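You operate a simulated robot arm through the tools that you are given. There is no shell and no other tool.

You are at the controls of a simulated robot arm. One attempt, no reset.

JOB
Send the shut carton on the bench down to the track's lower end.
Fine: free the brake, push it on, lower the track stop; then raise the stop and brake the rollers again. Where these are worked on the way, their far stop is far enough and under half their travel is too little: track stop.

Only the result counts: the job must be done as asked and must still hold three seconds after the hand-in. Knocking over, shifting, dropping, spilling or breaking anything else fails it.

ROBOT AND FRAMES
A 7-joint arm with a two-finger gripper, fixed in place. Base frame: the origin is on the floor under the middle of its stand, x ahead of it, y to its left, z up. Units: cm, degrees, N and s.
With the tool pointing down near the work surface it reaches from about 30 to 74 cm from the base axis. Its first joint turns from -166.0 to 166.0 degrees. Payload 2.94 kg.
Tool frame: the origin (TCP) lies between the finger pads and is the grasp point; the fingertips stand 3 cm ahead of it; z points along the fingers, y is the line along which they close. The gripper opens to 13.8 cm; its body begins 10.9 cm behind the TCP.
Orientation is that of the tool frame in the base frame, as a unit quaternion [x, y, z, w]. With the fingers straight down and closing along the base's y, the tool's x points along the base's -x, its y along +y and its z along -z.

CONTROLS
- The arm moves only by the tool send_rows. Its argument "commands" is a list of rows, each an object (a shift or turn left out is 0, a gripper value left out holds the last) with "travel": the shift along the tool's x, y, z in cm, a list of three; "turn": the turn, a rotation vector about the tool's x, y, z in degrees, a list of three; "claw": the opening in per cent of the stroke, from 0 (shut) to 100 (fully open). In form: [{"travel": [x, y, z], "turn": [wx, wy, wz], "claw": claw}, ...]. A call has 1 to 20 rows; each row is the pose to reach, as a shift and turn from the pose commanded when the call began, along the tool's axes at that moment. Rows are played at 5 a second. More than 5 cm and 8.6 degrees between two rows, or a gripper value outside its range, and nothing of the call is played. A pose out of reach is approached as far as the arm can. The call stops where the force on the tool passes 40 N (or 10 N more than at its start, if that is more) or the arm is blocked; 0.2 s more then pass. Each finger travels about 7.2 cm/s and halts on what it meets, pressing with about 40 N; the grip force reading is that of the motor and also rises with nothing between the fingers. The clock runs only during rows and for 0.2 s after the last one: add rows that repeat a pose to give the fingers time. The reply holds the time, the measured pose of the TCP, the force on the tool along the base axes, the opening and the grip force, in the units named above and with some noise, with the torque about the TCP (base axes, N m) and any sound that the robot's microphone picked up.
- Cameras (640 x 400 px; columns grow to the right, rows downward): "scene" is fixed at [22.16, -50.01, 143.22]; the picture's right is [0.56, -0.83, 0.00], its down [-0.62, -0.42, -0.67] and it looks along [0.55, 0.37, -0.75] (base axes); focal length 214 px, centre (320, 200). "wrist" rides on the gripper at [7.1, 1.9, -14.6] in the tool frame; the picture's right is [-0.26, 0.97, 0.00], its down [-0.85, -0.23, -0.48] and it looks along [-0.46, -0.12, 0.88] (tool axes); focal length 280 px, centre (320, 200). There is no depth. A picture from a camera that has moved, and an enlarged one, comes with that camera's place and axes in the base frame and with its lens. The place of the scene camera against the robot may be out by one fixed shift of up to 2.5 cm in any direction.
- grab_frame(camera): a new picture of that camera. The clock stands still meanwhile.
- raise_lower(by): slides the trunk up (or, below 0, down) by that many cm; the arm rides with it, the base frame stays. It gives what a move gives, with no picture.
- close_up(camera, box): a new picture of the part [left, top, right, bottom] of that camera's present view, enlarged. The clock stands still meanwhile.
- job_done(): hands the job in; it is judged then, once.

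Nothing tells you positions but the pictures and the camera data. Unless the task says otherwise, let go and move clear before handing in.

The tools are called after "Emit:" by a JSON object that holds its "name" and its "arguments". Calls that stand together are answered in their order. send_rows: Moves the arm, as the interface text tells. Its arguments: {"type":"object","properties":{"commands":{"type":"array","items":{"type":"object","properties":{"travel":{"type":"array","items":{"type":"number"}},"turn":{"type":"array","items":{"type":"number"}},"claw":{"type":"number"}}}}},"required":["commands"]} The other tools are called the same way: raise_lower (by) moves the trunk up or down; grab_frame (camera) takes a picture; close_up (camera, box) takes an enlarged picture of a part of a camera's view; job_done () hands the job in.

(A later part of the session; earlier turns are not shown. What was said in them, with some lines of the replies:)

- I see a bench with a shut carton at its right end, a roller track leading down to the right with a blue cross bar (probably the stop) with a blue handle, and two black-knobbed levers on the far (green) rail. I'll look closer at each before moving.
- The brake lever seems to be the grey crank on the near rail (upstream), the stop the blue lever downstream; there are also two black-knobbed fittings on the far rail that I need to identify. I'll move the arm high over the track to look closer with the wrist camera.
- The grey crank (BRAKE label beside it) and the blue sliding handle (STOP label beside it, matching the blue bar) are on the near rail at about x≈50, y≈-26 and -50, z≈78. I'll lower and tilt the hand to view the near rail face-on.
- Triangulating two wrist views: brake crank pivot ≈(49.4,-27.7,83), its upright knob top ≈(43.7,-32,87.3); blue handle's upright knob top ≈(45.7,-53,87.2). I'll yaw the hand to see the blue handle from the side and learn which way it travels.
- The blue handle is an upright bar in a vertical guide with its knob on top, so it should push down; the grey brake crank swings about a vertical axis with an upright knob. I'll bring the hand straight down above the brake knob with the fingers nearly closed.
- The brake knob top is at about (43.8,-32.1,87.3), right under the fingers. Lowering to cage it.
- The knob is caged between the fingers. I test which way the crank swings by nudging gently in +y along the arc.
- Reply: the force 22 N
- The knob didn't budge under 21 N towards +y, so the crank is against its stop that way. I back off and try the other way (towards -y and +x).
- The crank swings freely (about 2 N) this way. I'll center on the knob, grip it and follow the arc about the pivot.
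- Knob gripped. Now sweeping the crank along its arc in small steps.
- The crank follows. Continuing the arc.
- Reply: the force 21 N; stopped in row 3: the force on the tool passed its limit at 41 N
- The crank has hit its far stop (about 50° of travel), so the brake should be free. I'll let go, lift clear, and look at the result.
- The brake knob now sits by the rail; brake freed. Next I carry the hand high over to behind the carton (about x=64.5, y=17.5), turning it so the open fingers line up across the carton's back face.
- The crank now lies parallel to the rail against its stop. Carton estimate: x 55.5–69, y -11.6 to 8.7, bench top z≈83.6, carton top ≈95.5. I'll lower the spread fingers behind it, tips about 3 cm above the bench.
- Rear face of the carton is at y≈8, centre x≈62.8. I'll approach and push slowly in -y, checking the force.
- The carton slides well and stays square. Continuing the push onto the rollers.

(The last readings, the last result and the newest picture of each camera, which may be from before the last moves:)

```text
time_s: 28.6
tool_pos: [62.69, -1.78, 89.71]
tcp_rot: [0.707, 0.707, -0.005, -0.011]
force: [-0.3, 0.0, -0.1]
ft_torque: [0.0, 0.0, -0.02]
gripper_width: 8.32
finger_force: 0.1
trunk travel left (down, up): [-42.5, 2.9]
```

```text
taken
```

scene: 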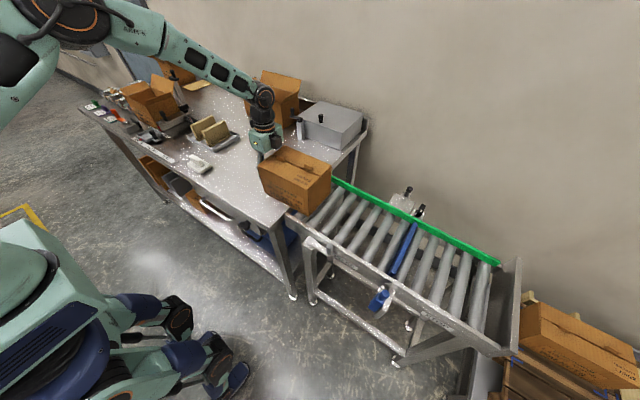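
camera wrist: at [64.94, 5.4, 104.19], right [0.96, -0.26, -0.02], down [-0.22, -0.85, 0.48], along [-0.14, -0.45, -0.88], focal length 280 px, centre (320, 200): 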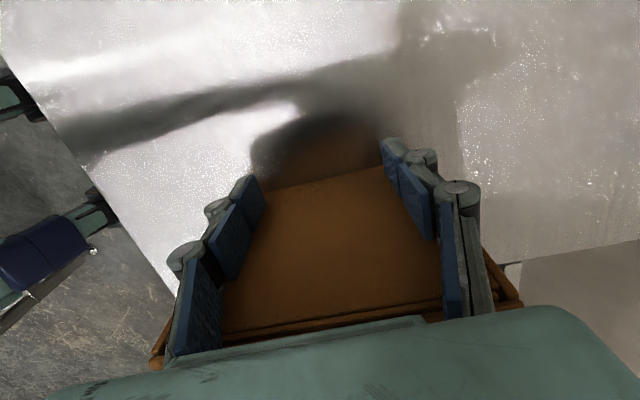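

Emit:
{"name": "send_rows", "arguments": {"commands": [{"travel": [-1.2, 0, 0]}, {"travel": [-2.4, 0, 0]}, {"travel": [-3.6, 0, 0]}, {"travel": [-4.8, 0, 0]}, {"travel": [-6, 0, 0]}, {"travel": [-7.2, 0, 0]}, {"travel": [-7.2, 0, 0]}]}}

Emit:
{"name": "grab_frame", "arguments": {"camera": "wrist"}}

Emit:
{"name": "grab_frame", "arguments": {"camera": "scene"}}

```text
time_s: 30.2
tool_pos: [62.6, -8.91, 89.64]
tcp_rot: [0.707, 0.707, -0.006, -0.01]
force: [-0.3, -0.2, 0.8]
ft_torque: [0.0, -0.03, 0.01]
gripper_width: 8.3
finger_force: 0.0
trunk travel left (down, up): [-42.5, 2.9]
```

```text
taken
camera wrist: at [64.92, -1.78, 104.16], right [0.96, -0.26, -0.02], down [-0.22, -0.85, 0.48], along [-0.14, -0.45, -0.88], focal length 280 px, centre (320, 200)
```

wrist: 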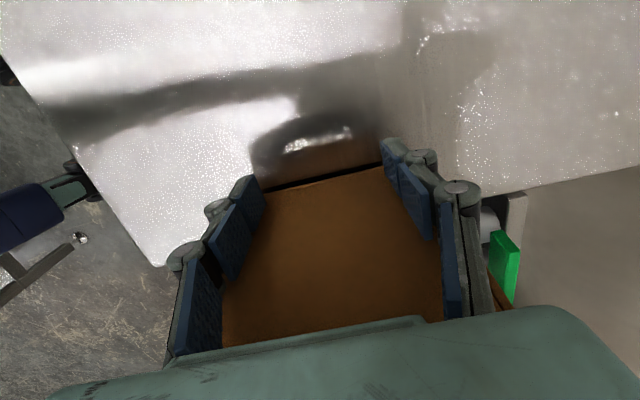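

```text
taken
```

scene: 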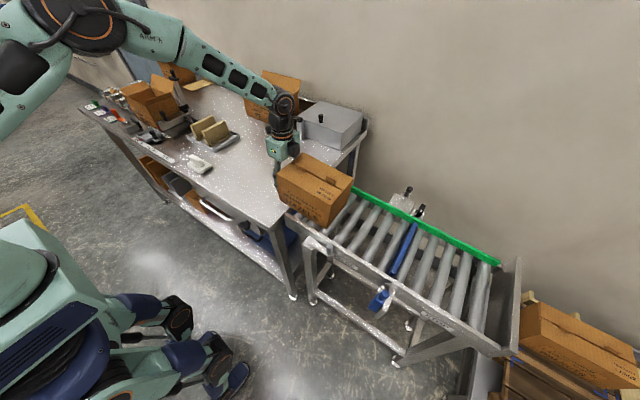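

The carton's front is on the rollers and its rear is just lifting off the bench as it tilts to the slope. Continuing.

Emit:
{"name": "send_rows", "arguments": {"commands": [{"travel": [-1.2, 0, 0]}, {"travel": [-2.4, 0, 0]}, {"travel": [-3.6, 0, 0]}, {"travel": [-4.8, 0, 0]}, {"travel": [-6, 0, 0]}, {"travel": [-6, 0, 0]}]}}

Emit:
{"name": "grab_frame", "arguments": {"camera": "wrist"}}

Emit:
{"name": "grab_frame", "arguments": {"camera": "scene"}}

```text
time_s: 31.6
tool_pos: [62.71, -15.02, 89.6]
tcp_rot: [0.708, 0.707, -0.005, -0.01]
force: [-0.1, -0.1, -0.1]
ft_torque: [-0.03, 0.01, 0.0]
gripper_width: 8.29
finger_force: 0.1
trunk travel left (down, up): [-42.5, 2.9]
```

```text
taken
camera wrist: at [64.95, -7.79, 104.15], right [0.96, -0.26, -0.02], down [-0.22, -0.85, 0.48], along [-0.14, -0.45, -0.88], focal length 280 px, centre (320, 200)
```

wrist: 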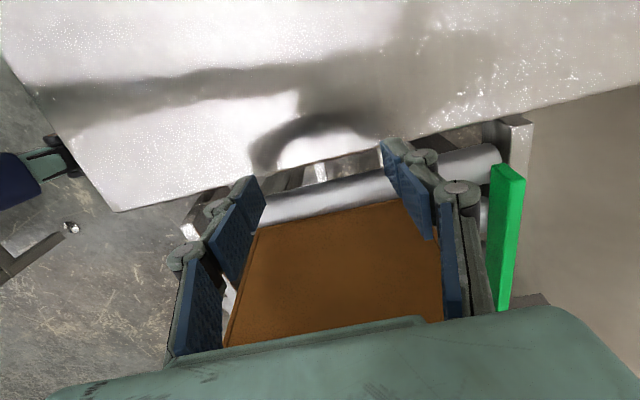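

```text
taken
```

scene: 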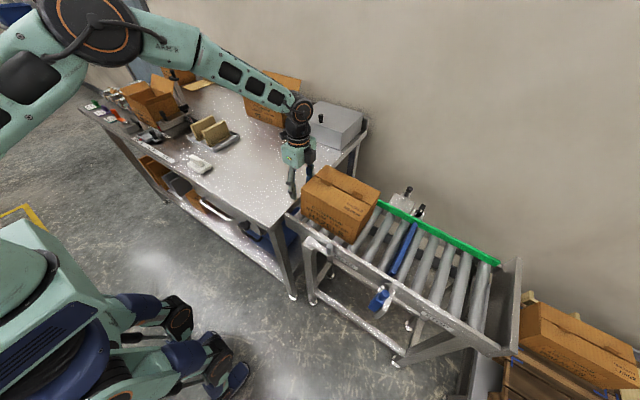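

The carton is now on the rollers and seems to be rolling ahead of the fingers. I'll wait a second and look.

Emit:
{"name": "send_rows", "arguments": {"commands": [{"travel": [0, 0, 0]}, {"travel": [0, 0, 0]}, {"travel": [0, 0, 0]}, {"travel": [0, 0, 0]}, {"travel": [0, 0, 0]}, {"travel": [0, 0, 0]}, {"travel": [0, 0, 0]}, {"travel": [0, 0, 0]}]}}

Emit:
{"name": "grab_frame", "arguments": {"camera": "wrist"}}

Emit:
{"name": "grab_frame", "arguments": {"camera": "scene"}}

```text
time_s: 33.4
tool_pos: [62.77, -14.89, 89.57]
tcp_rot: [0.708, 0.706, -0.005, -0.01]
force: [0.2, 0.7, -0.1]
ft_torque: [-0.01, 0.01, 0.03]
gripper_width: 8.29
finger_force: 0.0
trunk travel left (down, up): [-42.5, 2.9]
```

```text
taken
camera wrist: at [64.95, -7.77, 104.14], right [0.96, -0.26, -0.02], down [-0.22, -0.85, 0.48], along [-0.14, -0.45, -0.88], focal length 280 px, centre (320, 200)
```

wrist: 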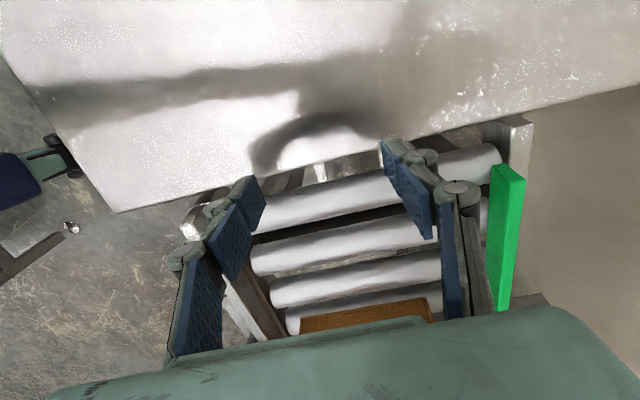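

```text
taken
```

scene: 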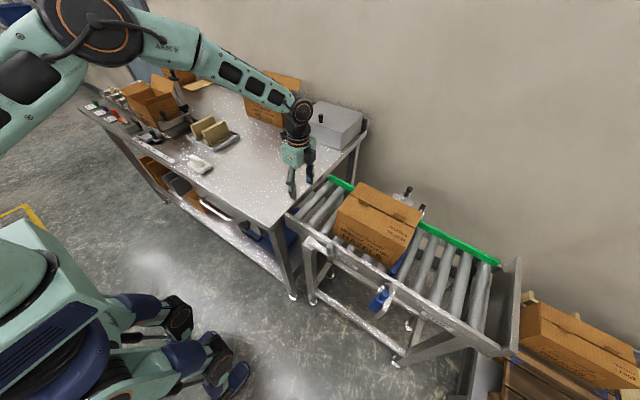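

The brake is off and the carton has rolled down and is held at the blue stop bar. Now I lift, turn the hand back to standard orientation, and go above the blue stop handle.

Emit:
{"name": "send_rows", "arguments": {"commands": [{"travel": [0, 0, -4]}, {"travel": [0, 0, -8]}, {"travel": [0, 0, -12]}, {"travel": [0, 0, -16]}, {"travel": [0, 0, -16]}]}}

Emit:
{"name": "send_rows", "arguments": {"commands": [{"travel": [-2.75, -1.48, 0], "turn": [0, 0, -7.5]}, {"travel": [-5.5, -2.95, 0], "turn": [0, 0, -15]}, {"travel": [-8.25, -4.43, 0], "turn": [0, 0, -22.5]}, {"travel": [-11, -5.9, 0], "turn": [0, 0, -30]}, {"travel": [-13.75, -7.38, 0], "turn": [0, 0, -37.5]}, {"travel": [-16.5, -8.85, 0], "turn": [0, 0, -45]}, {"travel": [-19.25, -10.3, 0], "turn": [0, 0, -52.5]}, {"travel": [-22, -11.8, 0], "turn": [0, 0, -60]}, {"travel": [-24.75, -13.3, 0], "turn": [0, 0, -67.5]}, {"travel": [-27.5, -14.75, 0], "turn": [0, 0, -75]}, {"travel": [-30.25, -16.2, 0], "turn": [0, 0, -82.5]}, {"travel": [-33, -17.7, 0], "turn": [0, 0, -90]}, {"travel": [-33, -17.7, 0], "turn": [0, 0, -90]}]}}

Emit:
{"name": "grab_frame", "arguments": {"camera": "wrist"}}

Emit:
{"name": "grab_frame", "arguments": {"camera": "scene"}}

```text
time_s: 34.6
tool_pos: [63.04, -15.02, 105.67]
tcp_rot: [0.708, 0.706, -0.006, -0.01]
force: [-0.7, -0.2, -0.5]
ft_torque: [-0.05, -0.01, 0.0]
gripper_width: 8.26
finger_force: 0.1
trunk travel left (down, up): [-42.5, 2.9]
```

```text
time_s: 37.4
tool_pos: [45.16, -47.95, 105.83]
tcp_rot: [0.0, 1.0, 0.003, -0.011]
force: [0.0, 0.7, 0.2]
ft_torque: [0.0, -0.01, -0.01]
gripper_width: 8.26
finger_force: 0.2
trunk travel left (down, up): [-42.5, 2.9]
```

```text
taken
camera wrist: at [38.42, -45.97, 120.49], right [0.26, 0.97, 0.0], down [0.86, -0.23, 0.46], along [0.44, -0.12, -0.89], focal length 280 px, centre (320, 200)
```

wrist: 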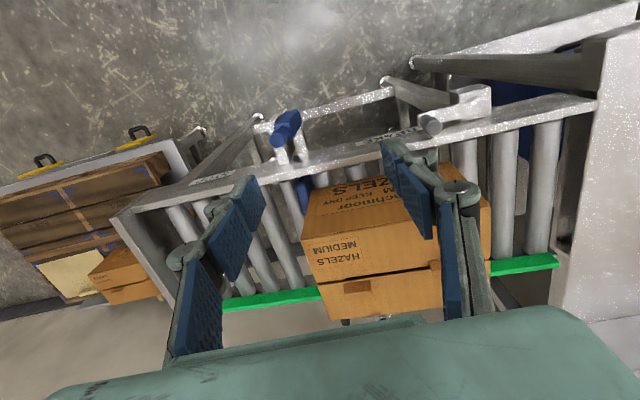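

```text
taken
```

scene: 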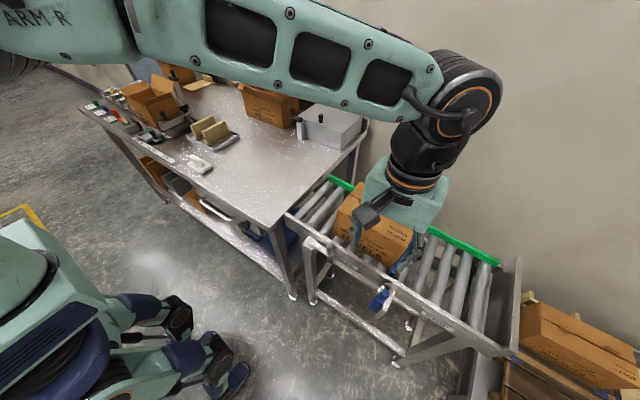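

Emit:
{"name": "close_up", "arguments": {"camera": "wrist", "box": [230, 90, 350, 165]}}

Emit:
{"name": "close_up", "arguments": {"camera": "wrist", "box": [370, 70, 530, 170]}}

```text
5.33 times, centred on (290, 128) of wrist
camera zoom: at [38.42, -45.97, 120.49], right [0.26, 0.97, 0.0], down [0.86, -0.23, 0.46], along [0.44, -0.12, -0.89], focal length 1495 px, centre (480, 587)
```

zoom: 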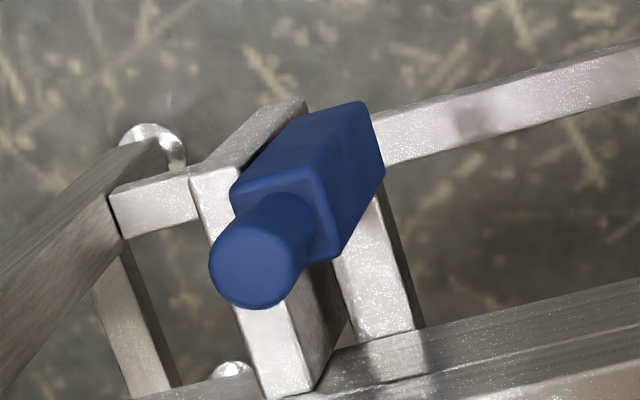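

```text
4.00 times, centred on (450, 120) of wrist
camera zoom: at [38.42, -45.97, 120.49], right [0.26, 0.97, 0.0], down [0.86, -0.23, 0.46], along [0.44, -0.12, -0.89], focal length 1122 px, centre (-200, 520)
```

zoom: 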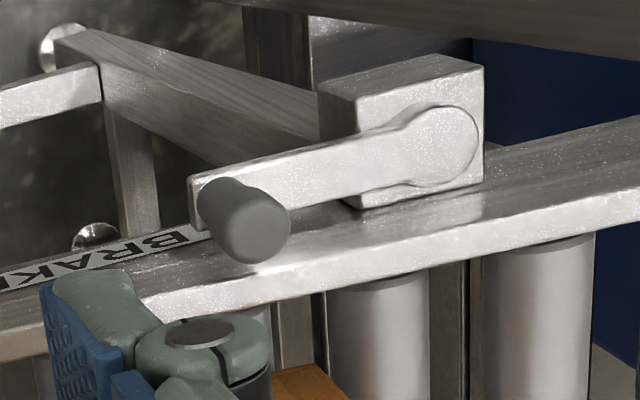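

The stop handle is an upright bar (block z≈75–83.5, knob top at ≈(45.7,-53.2,87.2)) between two guide plates whose tops are at z≈80.4. I'll position above the knob with fingers nearly closed and check alignment.

Emit:
{"name": "send_rows", "arguments": {"commands": [{"travel": [-0.2, -1.3, 2.5], "turn": [0, -1.26, 0], "claw": 24}, {"travel": [-0.4, -2.6, 5], "turn": [0, -1.26, 0]}, {"travel": [-0.6, -4, 7.5], "turn": [0, -1.26, 0]}, {"travel": [-0.7, -5.25, 9], "turn": [0, -1.26, 0]}, {"travel": [-0.7, -5.25, 9], "turn": [0, -1.26, 0]}]}}

Emit:
{"name": "close_up", "arguments": {"camera": "wrist", "box": [240, 90, 400, 190]}}

Emit:
{"name": "grab_frame", "arguments": {"camera": "scene"}}

```text
time_s: 38.6
tool_pos: [45.74, -53.19, 96.66]
tcp_rot: [0.001, 1.0, 0.003, 0.001]
force: [0.2, 0.1, 1.3]
ft_torque: [0.01, -0.02, -0.01]
gripper_width: 3.31
finger_force: 0.0
trunk travel left (down, up): [-42.5, 2.9]
```

```text
4.00 times, centred on (320, 140) of wrist
camera zoom: at [38.62, -51.2, 111.25], right [0.26, 0.96, 0.01], down [0.85, -0.24, 0.48], along [0.46, -0.12, -0.88], focal length 1122 px, centre (320, 440)
```

zoom: 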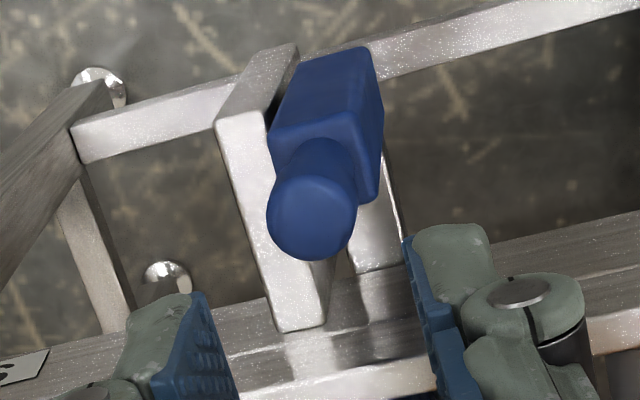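

```text
taken
```

scene: 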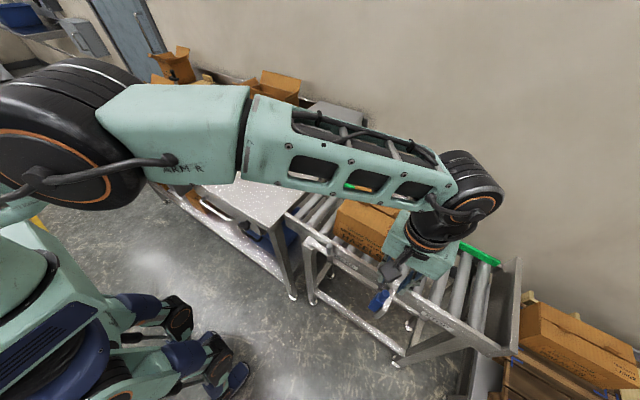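

Aligned with the knob at (45.6,-53.05). Descending to grip just the knob's head.

Emit:
{"name": "send_rows", "arguments": {"commands": [{"travel": [0.1, 0.1, 3]}, {"travel": [0.1, 0.1, 6]}, {"travel": [0.1, 0.1, 8.2]}, {"travel": [0.1, 0.1, 8.2], "claw": 8}, {"travel": [0.1, 0.1, 8.2], "claw": 8}, {"travel": [0.1, 0.1, 8.2], "claw": 8}]}}

Emit:
{"name": "close_up", "arguments": {"camera": "wrist", "box": [220, 80, 420, 205]}}

```text
time_s: 40.0
tool_pos: [45.65, -53.22, 88.38]
tcp_rot: [0.002, 1.0, 0.002, 0.0]
force: [-1.1, -10.3, -3.8]
ft_torque: [0.35, -0.2, 0.0]
gripper_width: 1.89
finger_force: 44.0
trunk travel left (down, up): [-42.5, 2.9]
```

```text
3.20 times, centred on (320, 142) of wrist
camera zoom: at [38.54, -51.26, 102.94], right [0.26, 0.96, 0.01], down [0.85, -0.24, 0.48], along [0.46, -0.12, -0.88], focal length 897 px, centre (320, 384)
```

zoom: 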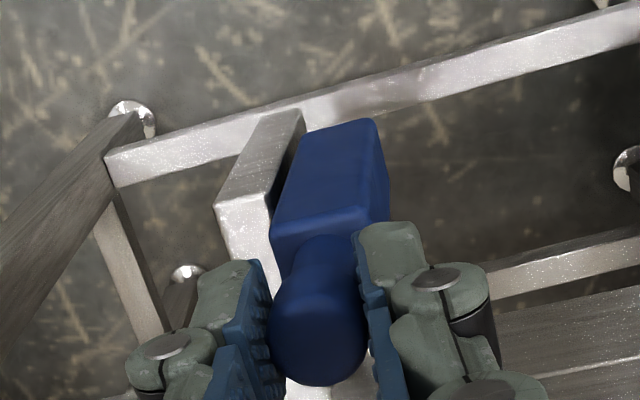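

Knob gripped. Pressing it down in small steps.

Emit:
{"name": "send_rows", "arguments": {"commands": [{"travel": [0, -0.1, 0.4]}, {"travel": [0, -0.15, 0.8]}, {"travel": [0, -0.15, 1.2]}, {"travel": [0, -0.15, 1.6]}, {"travel": [0, -0.15, 2.0]}, {"travel": [0, -0.15, 2.0]}]}}

Emit:
{"name": "close_up", "arguments": {"camera": "wrist", "box": [220, 80, 420, 205]}}

Emit:
{"name": "grab_frame", "arguments": {"camera": "wrist"}}

```text
time_s: 41.4
tool_pos: [45.71, -53.13, 86.52]
tcp_rot: [0.0, 1.0, 0.003, 0.0]
force: [-4.7, -2.2, -0.1]
ft_torque: [0.55, 0.2, 0.02]
gripper_width: 1.89
finger_force: 44.2
trunk travel left (down, up): [-42.5, 2.9]
```

```text
3.20 times, centred on (320, 142) of wrist
camera zoom: at [38.54, -51.15, 101.05], right [0.26, 0.96, 0.01], down [0.85, -0.24, 0.47], along [0.46, -0.12, -0.88], focal length 897 px, centre (320, 384)
```

zoom: 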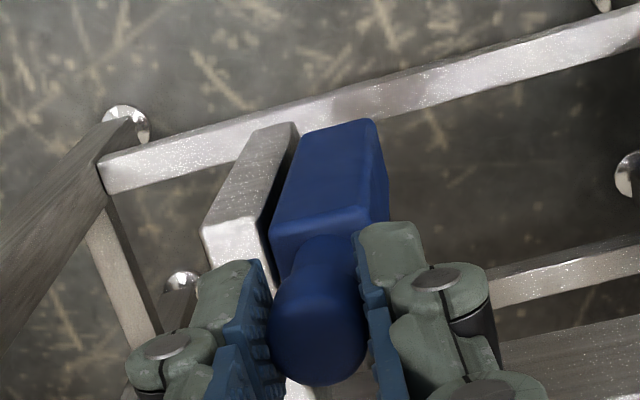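

```text
taken
camera wrist: at [38.54, -51.15, 101.05], right [0.26, 0.96, 0.01], down [0.85, -0.24, 0.47], along [0.46, -0.12, -0.88], focal length 280 px, centre (320, 200)
```

wrist: 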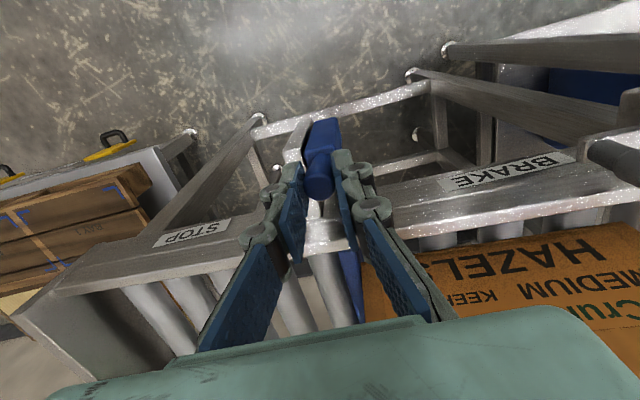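

The handle goes down freely with the hand (1.9 cm so far). Continuing.

Emit:
{"name": "send_rows", "arguments": {"commands": [{"travel": [0, 0, 0.4]}, {"travel": [0, 0, 0.8]}, {"travel": [0, 0, 1.2]}, {"travel": [0, 0, 1.6]}, {"travel": [0, 0, 2.0]}, {"travel": [0, 0, 2.0]}]}}

Emit:
{"name": "grab_frame", "arguments": {"camera": "wrist"}}

Emit:
{"name": "grab_frame", "arguments": {"camera": "scene"}}

```text
time_s: 42.8
tool_pos: [45.62, -52.9, 84.29]
tcp_rot: [0.001, 1.0, 0.004, 0.0]
force: [-8.3, 11.3, -3.4]
ft_torque: [0.79, -0.21, -0.03]
gripper_width: 1.89
finger_force: 43.4
trunk travel left (down, up): [-42.5, 2.9]
```

```text
taken
camera wrist: at [38.56, -51.03, 99.03], right [0.26, 0.96, 0.01], down [0.85, -0.24, 0.47], along [0.46, -0.12, -0.88], focal length 280 px, centre (320, 200)
```

wrist: 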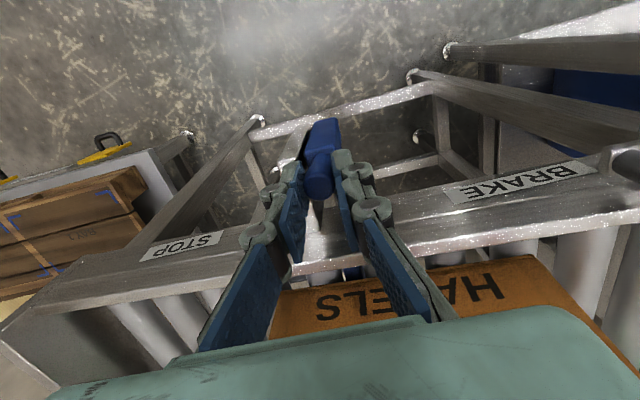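

```text
taken
```

scene: 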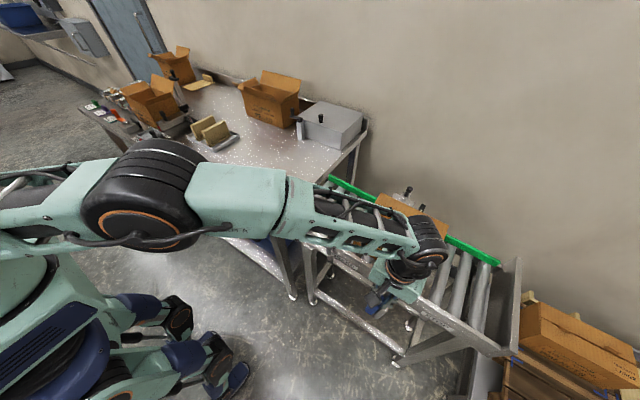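

The carton has begun to move over the bar. I continue lowering gently towards the end stop.

Emit:
{"name": "send_rows", "arguments": {"commands": [{"travel": [0, 0.1, 0.3]}, {"travel": [0, 0.2, 0.6]}, {"travel": [0, 0.2, 0.9]}, {"travel": [0, 0.2, 0.9]}, {"travel": [0, 0.2, 0.9]}]}}

Emit:
{"name": "grab_frame", "arguments": {"camera": "wrist"}}

Emit:
{"name": "grab_frame", "arguments": {"camera": "scene"}}

```text
time_s: 44.0
tool_pos: [45.63, -52.79, 84.08]
tcp_rot: [0.001, 1.0, -0.001, 0.002]
force: [-5.9, 5.5, 31.3]
ft_torque: [0.83, 0.07, -0.02]
gripper_width: 1.91
finger_force: 44.0
trunk travel left (down, up): [-42.5, 2.9]
```

```text
taken
camera wrist: at [38.46, -50.82, 98.65], right [0.26, 0.96, 0.0], down [0.84, -0.23, 0.48], along [0.47, -0.13, -0.88], focal length 280 px, centre (320, 200)
```

wrist: 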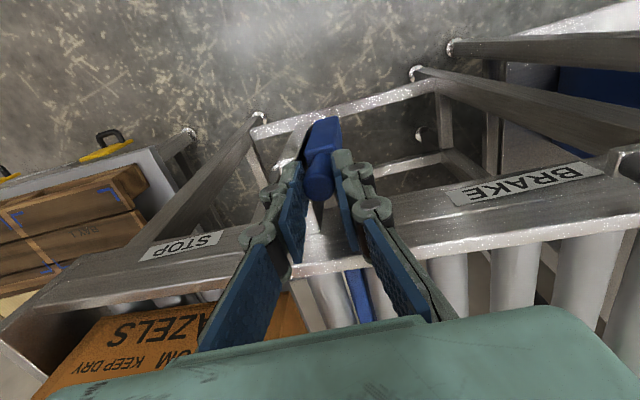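

```text
taken
```

scene: 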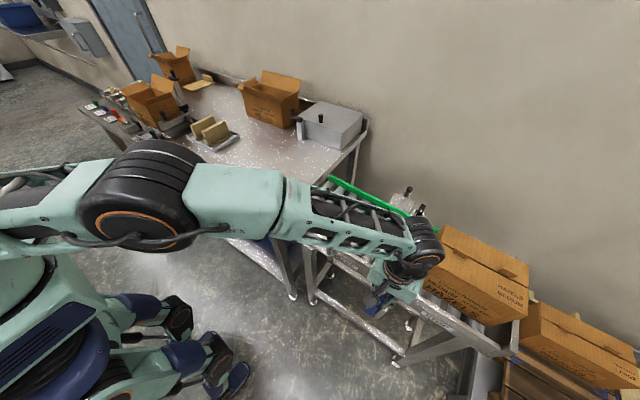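

The carton has rolled past and reached the lower end; the handle is at its bottom stop (31 N, ~4.2 cm travel). Now I raise the stop back up to where it began.

Emit:
{"name": "send_rows", "arguments": {"commands": [{"travel": [0, 0, -0.9]}, {"travel": [0, 0, -1.3]}, {"travel": [0, 0, -1.9]}, {"travel": [0, 0, -2.5]}, {"travel": [0, 0, -3.1]}, {"travel": [0, 0, -3.7]}, {"travel": [0, 0, -4.3]}, {"travel": [0, 0, -4.8]}, {"travel": [0, 0, -4.8]}]}}

Emit:
{"name": "grab_frame", "arguments": {"camera": "wrist"}}

Emit:
{"name": "grab_frame", "arguments": {"camera": "scene"}}

```text
time_s: 46.0
tool_pos: [45.77, -53.1, 88.18]
tcp_rot: [0.001, 1.0, 0.004, 0.0]
force: [3.5, -20.1, -5.6]
ft_torque: [0.26, -0.16, -0.02]
gripper_width: 1.9
finger_force: 43.4
trunk travel left (down, up): [-42.5, 2.9]
```

```text
taken
camera wrist: at [38.58, -51.26, 102.78], right [0.26, 0.96, 0.01], down [0.85, -0.24, 0.47], along [0.46, -0.12, -0.88], focal length 280 px, centre (320, 200)
```

wrist: 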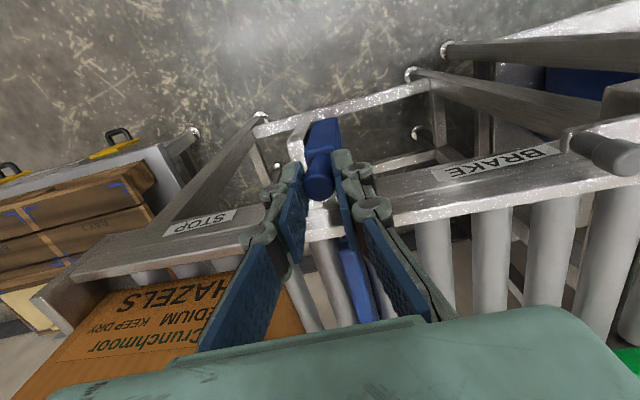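

```text
taken
```

scene: 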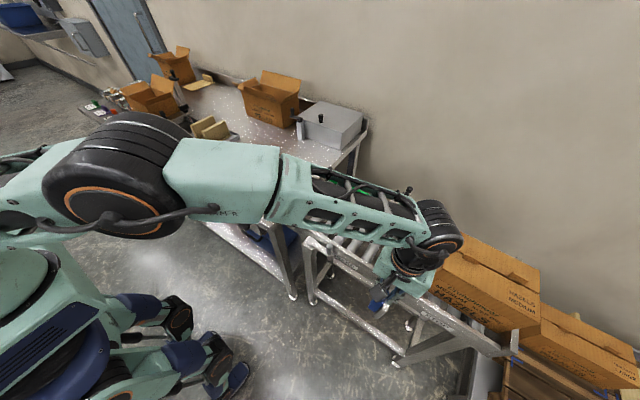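

Emit:
{"name": "send_rows", "arguments": {"commands": [{"travel": [0, -0.1, -0.2]}, {"travel": [0, -0.2, -0.4]}, {"travel": [0, -0.2, -0.5]}, {"travel": [0, -0.2, -0.5]}]}}

Emit:
{"name": "close_up", "arguments": {"camera": "scene", "box": [360, 200, 600, 370]}}

Emit:
{"name": "close_up", "arguments": {"camera": "wrist", "box": [220, 80, 420, 205]}}

```text
time_s: 47.0
tool_pos: [45.65, -53.39, 88.26]
tcp_rot: [0.001, 1.0, 0.007, -0.003]
force: [-0.7, -13.8, -30.6]
ft_torque: [0.3, -0.08, -0.03]
gripper_width: 1.9
finger_force: 43.6
trunk travel left (down, up): [-42.5, 2.9]
```

```text
2.35 times, centred on (480, 285) of scene
camera zoom: at [22.16, -50.01, 143.22], right [0.56, -0.83, 0.0], down [-0.62, -0.42, -0.67], along [0.55, 0.37, -0.75], focal length 505 px, centre (-56, 0)
```

zoom: 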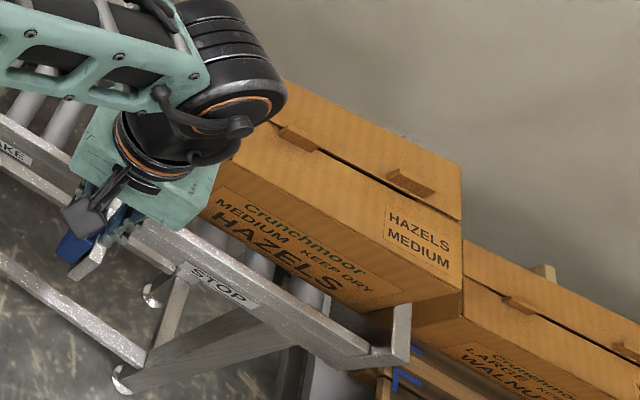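

```text
3.20 times, centred on (320, 142) of wrist
camera zoom: at [38.67, -51.4, 102.93], right [0.26, 0.96, 0.01], down [0.85, -0.24, 0.47], along [0.45, -0.11, -0.88], focal length 897 px, centre (320, 384)
```

zoom: 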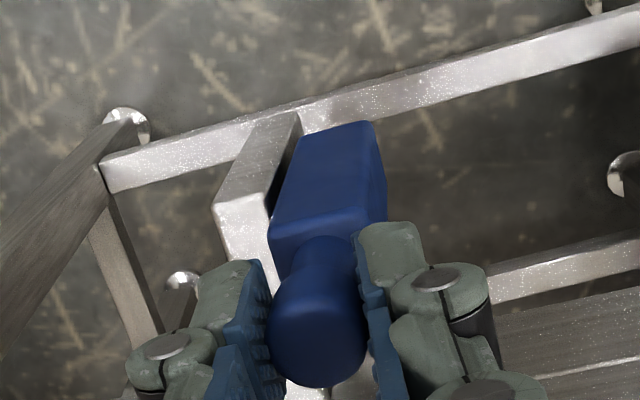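

The handle is at its top stop (30 N pull at z≈88.3). I relax the load, release the knob and lift clear, then check the carton and stop.

Emit:
{"name": "send_rows", "arguments": {"commands": [{"travel": [0, 0.15, 0.4]}, {"travel": [0, 0.15, 0.4], "claw": 24}, {"travel": [0, 0.15, 0.4], "claw": 24}, {"travel": [0, 0.15, 0.4], "claw": 24}, {"travel": [0, 0.15, -2]}, {"travel": [0, 0.15, -5]}, {"travel": [0, 0.15, -9]}, {"travel": [0, 0.15, -13]}, {"travel": [0, 0.15, -17]}, {"travel": [0, 0.15, -17]}]}}

Emit:
{"name": "grab_frame", "arguments": {"camera": "wrist"}}

Emit:
{"name": "grab_frame", "arguments": {"camera": "scene"}}

```text
time_s: 49.2
tool_pos: [45.71, -53.09, 106.0]
tcp_rot: [0.0, 1.0, 0.003, 0.0]
force: [0.2, -0.1, 0.2]
ft_torque: [0.03, 0.0, -0.02]
gripper_width: 3.3
finger_force: 0.1
trunk travel left (down, up): [-42.5, 2.9]
```

```text
taken
camera wrist: at [38.6, -51.1, 120.58], right [0.26, 0.96, 0.01], down [0.85, -0.24, 0.47], along [0.46, -0.12, -0.88], focal length 280 px, centre (320, 200)
```

wrist: 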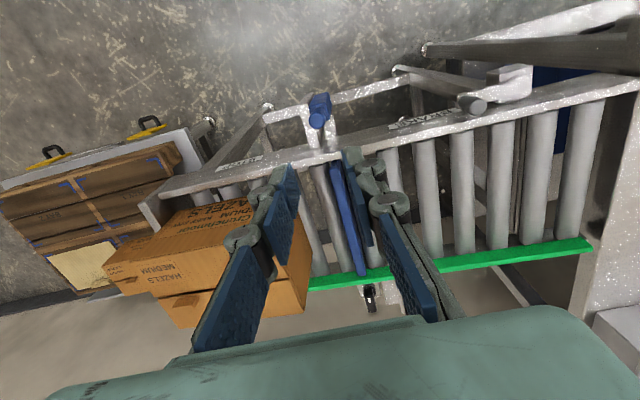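

```text
taken
```

scene: 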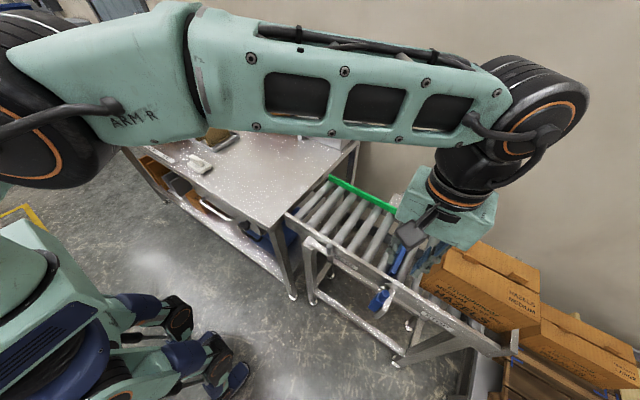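

Emit:
{"name": "close_up", "arguments": {"camera": "wrist", "box": [80, 130, 340, 330]}}

Emit:
{"name": "close_up", "arguments": {"camera": "wrist", "box": [290, 60, 550, 220]}}

```text
2.00 times, centred on (210, 230) of wrist
camera zoom: at [38.6, -51.1, 120.58], right [0.26, 0.96, 0.01], down [0.85, -0.24, 0.47], along [0.46, -0.12, -0.88], focal length 561 px, centre (540, 140)
```

zoom: 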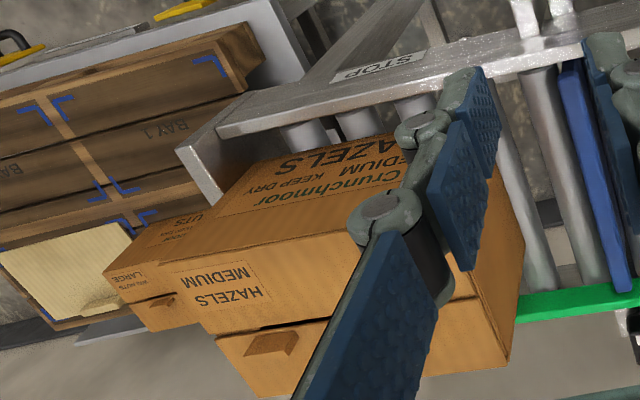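

```text
2.46 times, centred on (420, 140) of wrist
camera zoom: at [38.6, -51.1, 120.58], right [0.26, 0.96, 0.01], down [0.85, -0.24, 0.47], along [0.46, -0.12, -0.88], focal length 690 px, centre (74, 348)
```

zoom: 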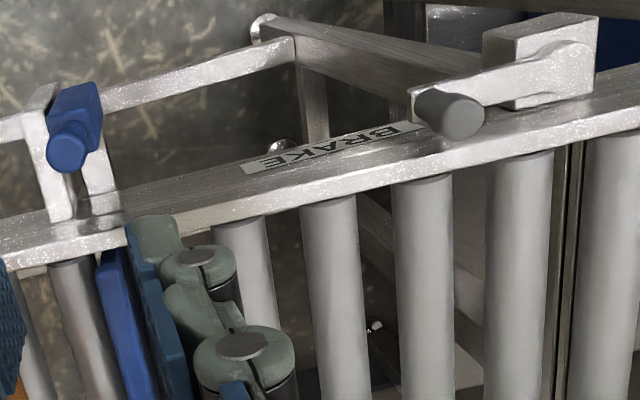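

Carton sits at the lower end, stop bar is raised again. Now back to the brake knob (≈(48.9,-34.8)) with the same hand yaw as when I released it.

Emit:
{"name": "send_rows", "arguments": {"commands": [{"travel": [-0.53, 3.05, 0], "turn": [0, 0, -6.7]}, {"travel": [-1.07, 6.1, 0], "turn": [0, 0, -13.3]}, {"travel": [-1.6, 9.15, 0], "turn": [0, 0, -20]}, {"travel": [-2.13, 12.2, 0], "turn": [0, 0, -26.7]}, {"travel": [-2.67, 15.25, 0], "turn": [0, 0, -33.3]}, {"travel": [-3.2, 18.3, 2], "turn": [0, 0, -40]}, {"travel": [-3.2, 18.3, 6], "turn": [0, 0, -40]}, {"travel": [-3.2, 18.3, 9], "turn": [0, 0, -40]}, {"travel": [-3.2, 18.3, 9], "turn": [0, 0, -40]}]}}

Emit:
{"name": "close_up", "arguments": {"camera": "wrist", "box": [220, 80, 420, 205]}}

```text
time_s: 51.2
tool_pos: [48.92, -34.7, 96.99]
tcp_rot: [-0.342, 0.94, 0.002, 0.002]
force: [0.2, -0.6, -0.4]
ft_torque: [0.0, 0.01, -0.03]
gripper_width: 3.33
finger_force: 0.0
trunk travel left (down, up): [-42.5, 2.9]
```

```text
3.20 times, centred on (320, 142) of wrist
camera zoom: at [42.2, -37.69, 111.6], right [-0.42, 0.91, 0.0], down [0.8, 0.36, 0.48], along [0.43, 0.2, -0.88], focal length 897 px, centre (320, 384)
```

zoom: 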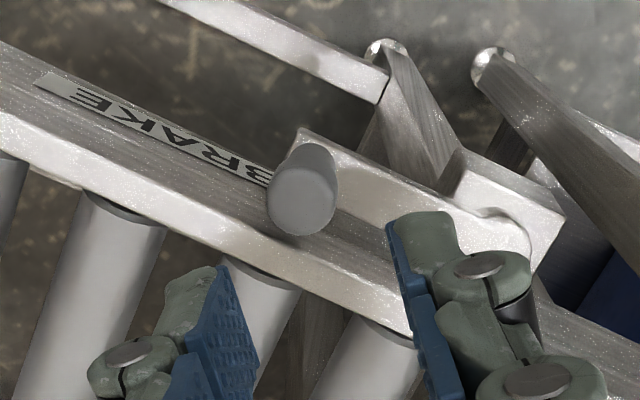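

The knob is at about (49.0,-35.0). Descending to cage and grip it.

Emit:
{"name": "send_rows", "arguments": {"commands": [{"travel": [0.08, -0.25, 3]}, {"travel": [0.08, -0.25, 6]}, {"travel": [0.08, -0.25, 8]}, {"travel": [0.08, -0.25, 9.6]}, {"travel": [0.08, -0.25, 9.6], "claw": 8}, {"travel": [0.08, -0.25, 9.6], "claw": 8}, {"travel": [0.08, -0.25, 9.6], "claw": 8}]}}

Emit:
{"name": "close_up", "arguments": {"camera": "wrist", "box": [220, 80, 420, 205]}}

```text
time_s: 52.6
tool_pos: [49.16, -35.21, 88.06]
tcp_rot: [-0.339, 0.941, -0.004, 0.005]
force: [-8.7, 5.5, 17.1]
ft_torque: [-0.04, 0.06, -0.11]
gripper_width: 2.43
finger_force: 9.7
trunk travel left (down, up): [-42.5, 2.9]
stopped in row 7: the force on the tool passed its limit at 40 N (the readings are from after the stop); the commanded pose is now the measured one
```

```text
3.20 times, centred on (320, 142) of wrist
camera zoom: at [42.33, -38.12, 102.63], right [-0.42, 0.91, -0.01], down [0.79, 0.37, 0.49], along [0.44, 0.19, -0.87], focal length 897 px, centre (320, 384)
```

zoom: 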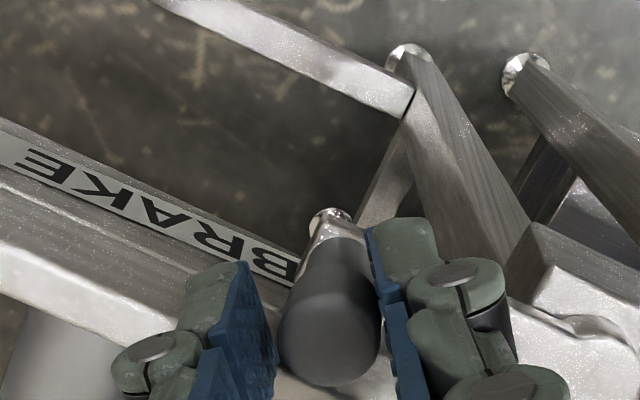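

The lower finger touched the rail top (z≈85). I open, raise about 1 cm, recentre and grip only the knob's upper part.

Emit:
{"name": "send_rows", "arguments": {"commands": [{"travel": [0, 0, -0.3], "claw": 24}, {"travel": [0, 0.2, -0.9]}, {"travel": [0, 0.23, -1.0]}, {"travel": [0, 0.23, -1.0]}, {"travel": [0, 0.23, -1.0], "claw": 8}, {"travel": [0, 0.23, -1.0], "claw": 8}, {"travel": [0, 0.23, -1.0], "claw": 8}]}}

Emit:
{"name": "close_up", "arguments": {"camera": "wrist", "box": [220, 80, 420, 205]}}

```text
time_s: 54.2
tool_pos: [49.11, -34.93, 88.74]
tcp_rot: [-0.34, 0.94, -0.002, 0.005]
force: [-3.5, 4.5, -2.6]
ft_torque: [0.41, 0.19, 0.09]
gripper_width: 1.9
finger_force: 44.3
trunk travel left (down, up): [-42.5, 2.9]
```

```text
3.20 times, centred on (320, 142) of wrist
camera zoom: at [42.3, -37.97, 103.31], right [-0.42, 0.91, 0.0], down [0.8, 0.37, 0.48], along [0.44, 0.2, -0.88], focal length 897 px, centre (320, 384)
```

zoom: 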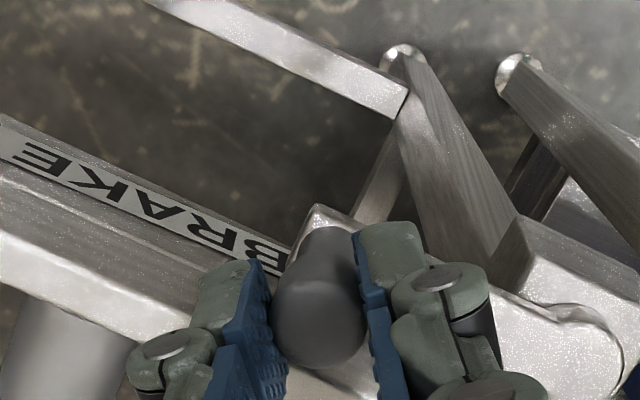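

Gripped again. Swinging the crank back along its arc to re-brake.

Emit:
{"name": "send_rows", "arguments": {"commands": [{"travel": [0.265, 0.268, 0], "turn": [0, 0, 3]}, {"travel": [0.53, 0.536, 0], "turn": [0, 0, 6]}, {"travel": [1.0, 1.124, 0], "turn": [0, 0, 12]}, {"travel": [1.408, 1.758, 0], "turn": [0, 0, 18]}, {"travel": [1.747, 2.431, 0], "turn": [0, 0, 24]}, {"travel": [1.747, 2.431, 0], "turn": [0, 0, 24]}]}}

Emit:
{"name": "close_up", "arguments": {"camera": "wrist", "box": [220, 80, 420, 205]}}

```text
time_s: 55.6
tool_pos: [46.36, -34.48, 89.02]
tcp_rot: [-0.136, 0.991, -0.002, 0.007]
force: [0.5, 1.1, 6.1]
ft_torque: [0.07, 0.88, 0.07]
gripper_width: 1.92
finger_force: 43.9
trunk travel left (down, up): [-42.5, 2.9]
```

```text
3.20 times, centred on (320, 142) of wrist
camera zoom: at [38.8, -34.29, 103.36], right [-0.01, 1.0, 0.0], down [0.87, 0.01, 0.49], along [0.49, 0.0, -0.87], focal length 897 px, centre (320, 384)
```

zoom: 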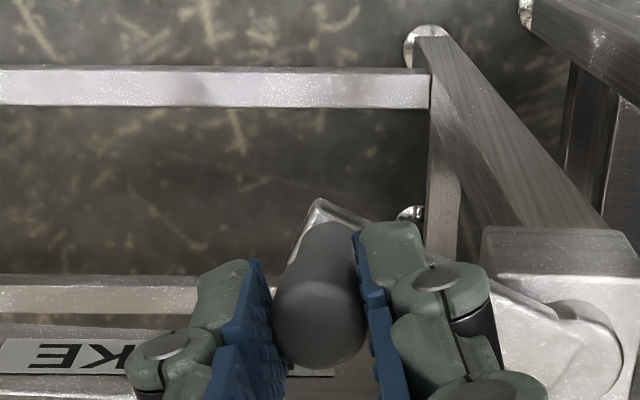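

Emit:
{"name": "send_rows", "arguments": {"commands": [{"travel": [0.464, 0.567, 0], "turn": [0, 0, 4]}, {"travel": [0.935, 1.147, 0], "turn": [0, 0, 8]}, {"travel": [1.351, 1.772, 0], "turn": [0, 0, 12]}, {"travel": [1.696, 2.431, 0], "turn": [0, 0, 15.7]}, {"travel": [1.876, 2.898, 0], "turn": [0, 0, 15.7]}, {"travel": [1.876, 2.898, 0], "turn": [0, 0, 15.7]}]}}

Emit:
{"name": "close_up", "arguments": {"camera": "wrist", "box": [220, 80, 420, 205]}}

```text
time_s: 57.0
tool_pos: [43.7, -32.18, 89.02]
tcp_rot: [0.0, 1.0, -0.003, 0.008]
force: [-0.9, -8.3, 20.2]
ft_torque: [0.22, -0.12, -0.22]
gripper_width: 1.91
finger_force: 44.2
trunk travel left (down, up): [-42.5, 2.9]
```

```text
3.20 times, centred on (320, 142) of wrist
camera zoom: at [36.34, -30.05, 103.42], right [0.26, 0.97, 0.0], down [0.84, -0.23, 0.49], along [0.47, -0.13, -0.87], focal length 897 px, centre (320, 384)
```

zoom: 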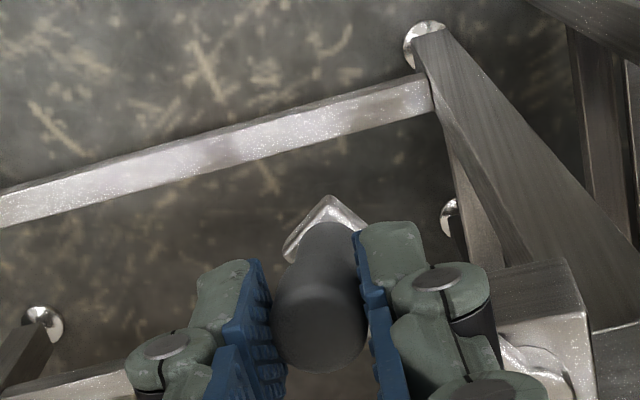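

The crank is back near its start angle and resistance begins. I nudge a bit further to be sure it's against the braked stop.

Emit:
{"name": "send_rows", "arguments": {"commands": [{"travel": [0.1, 0.2, -0.2]}, {"travel": [0.2, 0.4, -0.2]}, {"travel": [0.3, 0.6, -0.2]}, {"travel": [0.3, 0.6, -0.2]}]}}

Emit:
{"name": "close_up", "arguments": {"camera": "wrist", "box": [220, 80, 420, 205]}}

```text
time_s: 58.0
tool_pos: [43.62, -32.05, 88.96]
tcp_rot: [0.001, 1.0, -0.003, 0.007]
force: [6.8, -29.0, 3.0]
ft_torque: [-0.34, 0.74, 0.03]
gripper_width: 1.92
finger_force: 43.7
trunk travel left (down, up): [-42.5, 2.9]
```

```text
3.20 times, centred on (320, 142) of wrist
camera zoom: at [36.25, -29.92, 103.41], right [0.26, 0.97, 0.0], down [0.84, -0.23, 0.49], along [0.47, -0.13, -0.87], focal length 897 px, centre (320, 384)
```

zoom: 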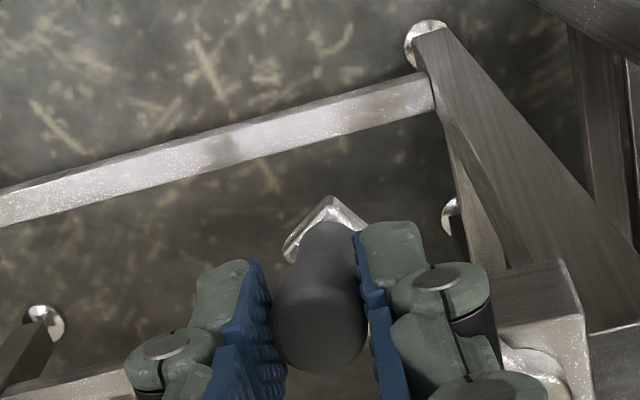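

The crank is hard against the original stop (29 N). I unload, release, and lift clear.

Emit:
{"name": "send_rows", "arguments": {"commands": [{"travel": [-0.2, -0.4, 0]}, {"travel": [-0.2, -0.4, 0], "claw": 26}, {"travel": [-0.2, -0.4, 0], "claw": 26}, {"travel": [-0.2, -0.4, 0], "claw": 26}, {"travel": [-0.2, -0.4, -3]}, {"travel": [-0.2, -0.4, -7]}, {"travel": [-0.2, -0.4, -11]}, {"travel": [-0.2, -0.4, -15]}, {"travel": [-0.2, -0.4, -19]}, {"travel": [-0.2, -0.4, -19]}]}}

Emit:
{"name": "grab_frame", "arguments": {"camera": "wrist"}}

Emit:
{"name": "grab_frame", "arguments": {"camera": "scene"}}

```text
time_s: 60.2
tool_pos: [43.6, -31.96, 107.95]
tcp_rot: [-0.002, 1.0, -0.001, 0.006]
force: [0.4, -0.5, -0.2]
ft_torque: [0.0, -0.01, -0.02]
gripper_width: 3.58
finger_force: 0.1
trunk travel left (down, up): [-42.5, 2.9]
```

```text
taken
camera wrist: at [36.22, -29.85, 122.5], right [0.26, 0.97, 0.0], down [0.84, -0.23, 0.49], along [0.47, -0.13, -0.87], focal length 280 px, centre (320, 200)
```

wrist: 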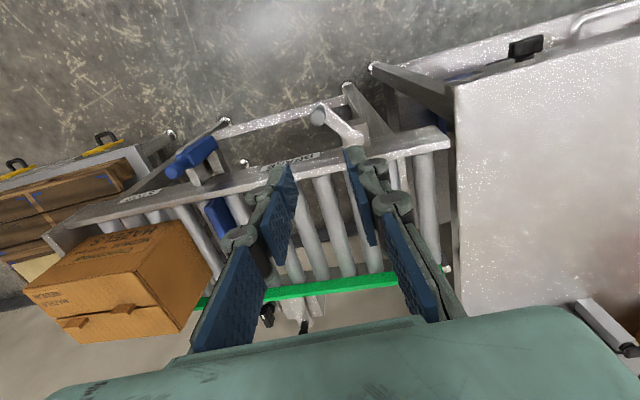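

```text
taken
```

scene: 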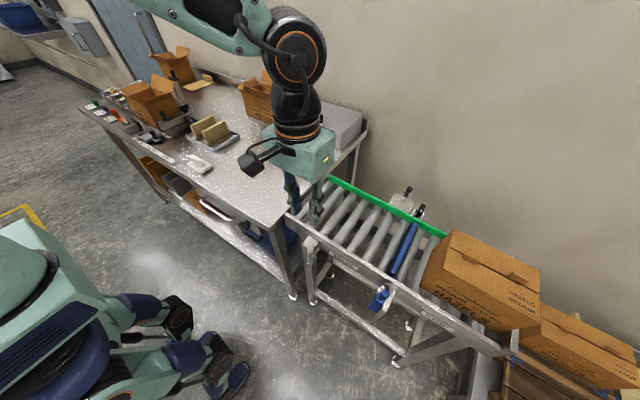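

Emit:
{"name": "close_up", "arguments": {"camera": "scene", "box": [370, 180, 580, 370]}}

Emit:
{"name": "close_up", "arguments": {"camera": "wrist", "box": [260, 80, 420, 180]}}

Emit:
{"name": "close_up", "arguments": {"camera": "scene", "box": [280, 200, 440, 320]}}

```text
2.11 times, centred on (475, 275) of scene
camera zoom: at [22.16, -50.01, 143.22], right [0.56, -0.83, 0.0], down [-0.62, -0.42, -0.67], along [0.55, 0.37, -0.75], focal length 452 px, centre (-6, 42)
```

zoom: 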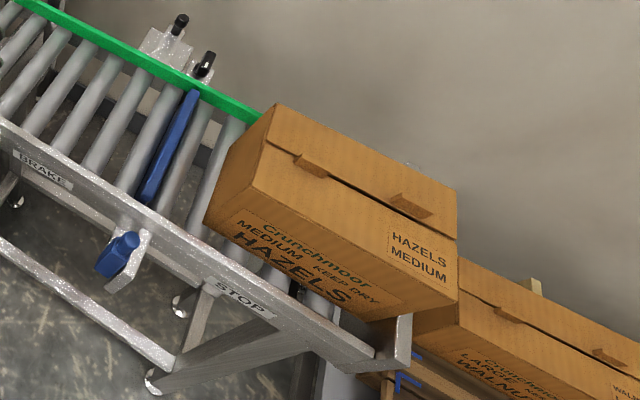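

```text
4.00 times, centred on (340, 130) of wrist
camera zoom: at [36.22, -29.85, 122.5], right [0.26, 0.97, 0.0], down [0.84, -0.23, 0.49], along [0.47, -0.13, -0.87], focal length 1122 px, centre (240, 480)
```

zoom: 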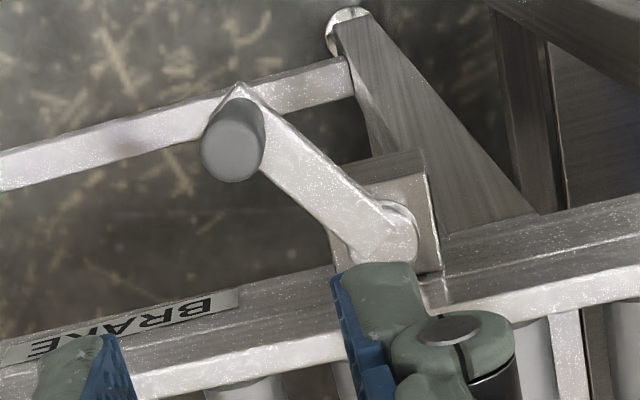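

```text
3.33 times, centred on (360, 260) of scene
camera zoom: at [22.16, -50.01, 143.22], right [0.56, -0.83, 0.0], down [-0.62, -0.42, -0.67], along [0.55, 0.37, -0.75], focal length 715 px, centre (187, 0)
```

zoom: 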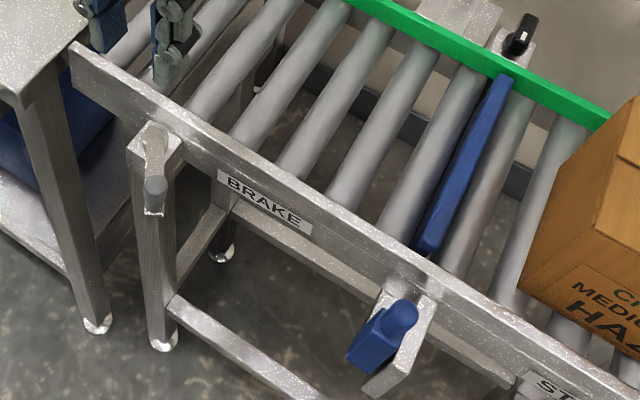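

The carton rests at the track's lower end. The stop bar and its handle are back up, the brake crank is back in its original position, and the hand is clear. Nothing else has been disturbed, so I'm handing in.

Emit:
{"name": "job_done", "arguments": {}}

```text
The job is handed in.
```

The carton is at the lower end of the track and has not moved since it rolled there. I've handed the job in, but no verdict has come back.

- **Brake:** I swung the grey crank to its far stop to free the rollers. Afterwards I swung it back and pushed it against its original stop (about 29 N), so the rollers should be braked again.
- **Carton:** I pushed it off the bench in small steps. It rolled down to the stop bar on its own, then on to the end plate once the bar was lowered.
- **Track stop:** I pressed the blue handle down about 4.2 cm, until it would go no further. Then I pulled it back up against its top stop, and the bar is raised again.

While regripping the brake knob, one finger pressed on the top of the rail and the move stopped at its 40 N limit. I lifted off and regripped higher; nothing appears to have shifted.

I left the two black-knobbed fittings on the far rail alone. The hand is open and clear above the track.
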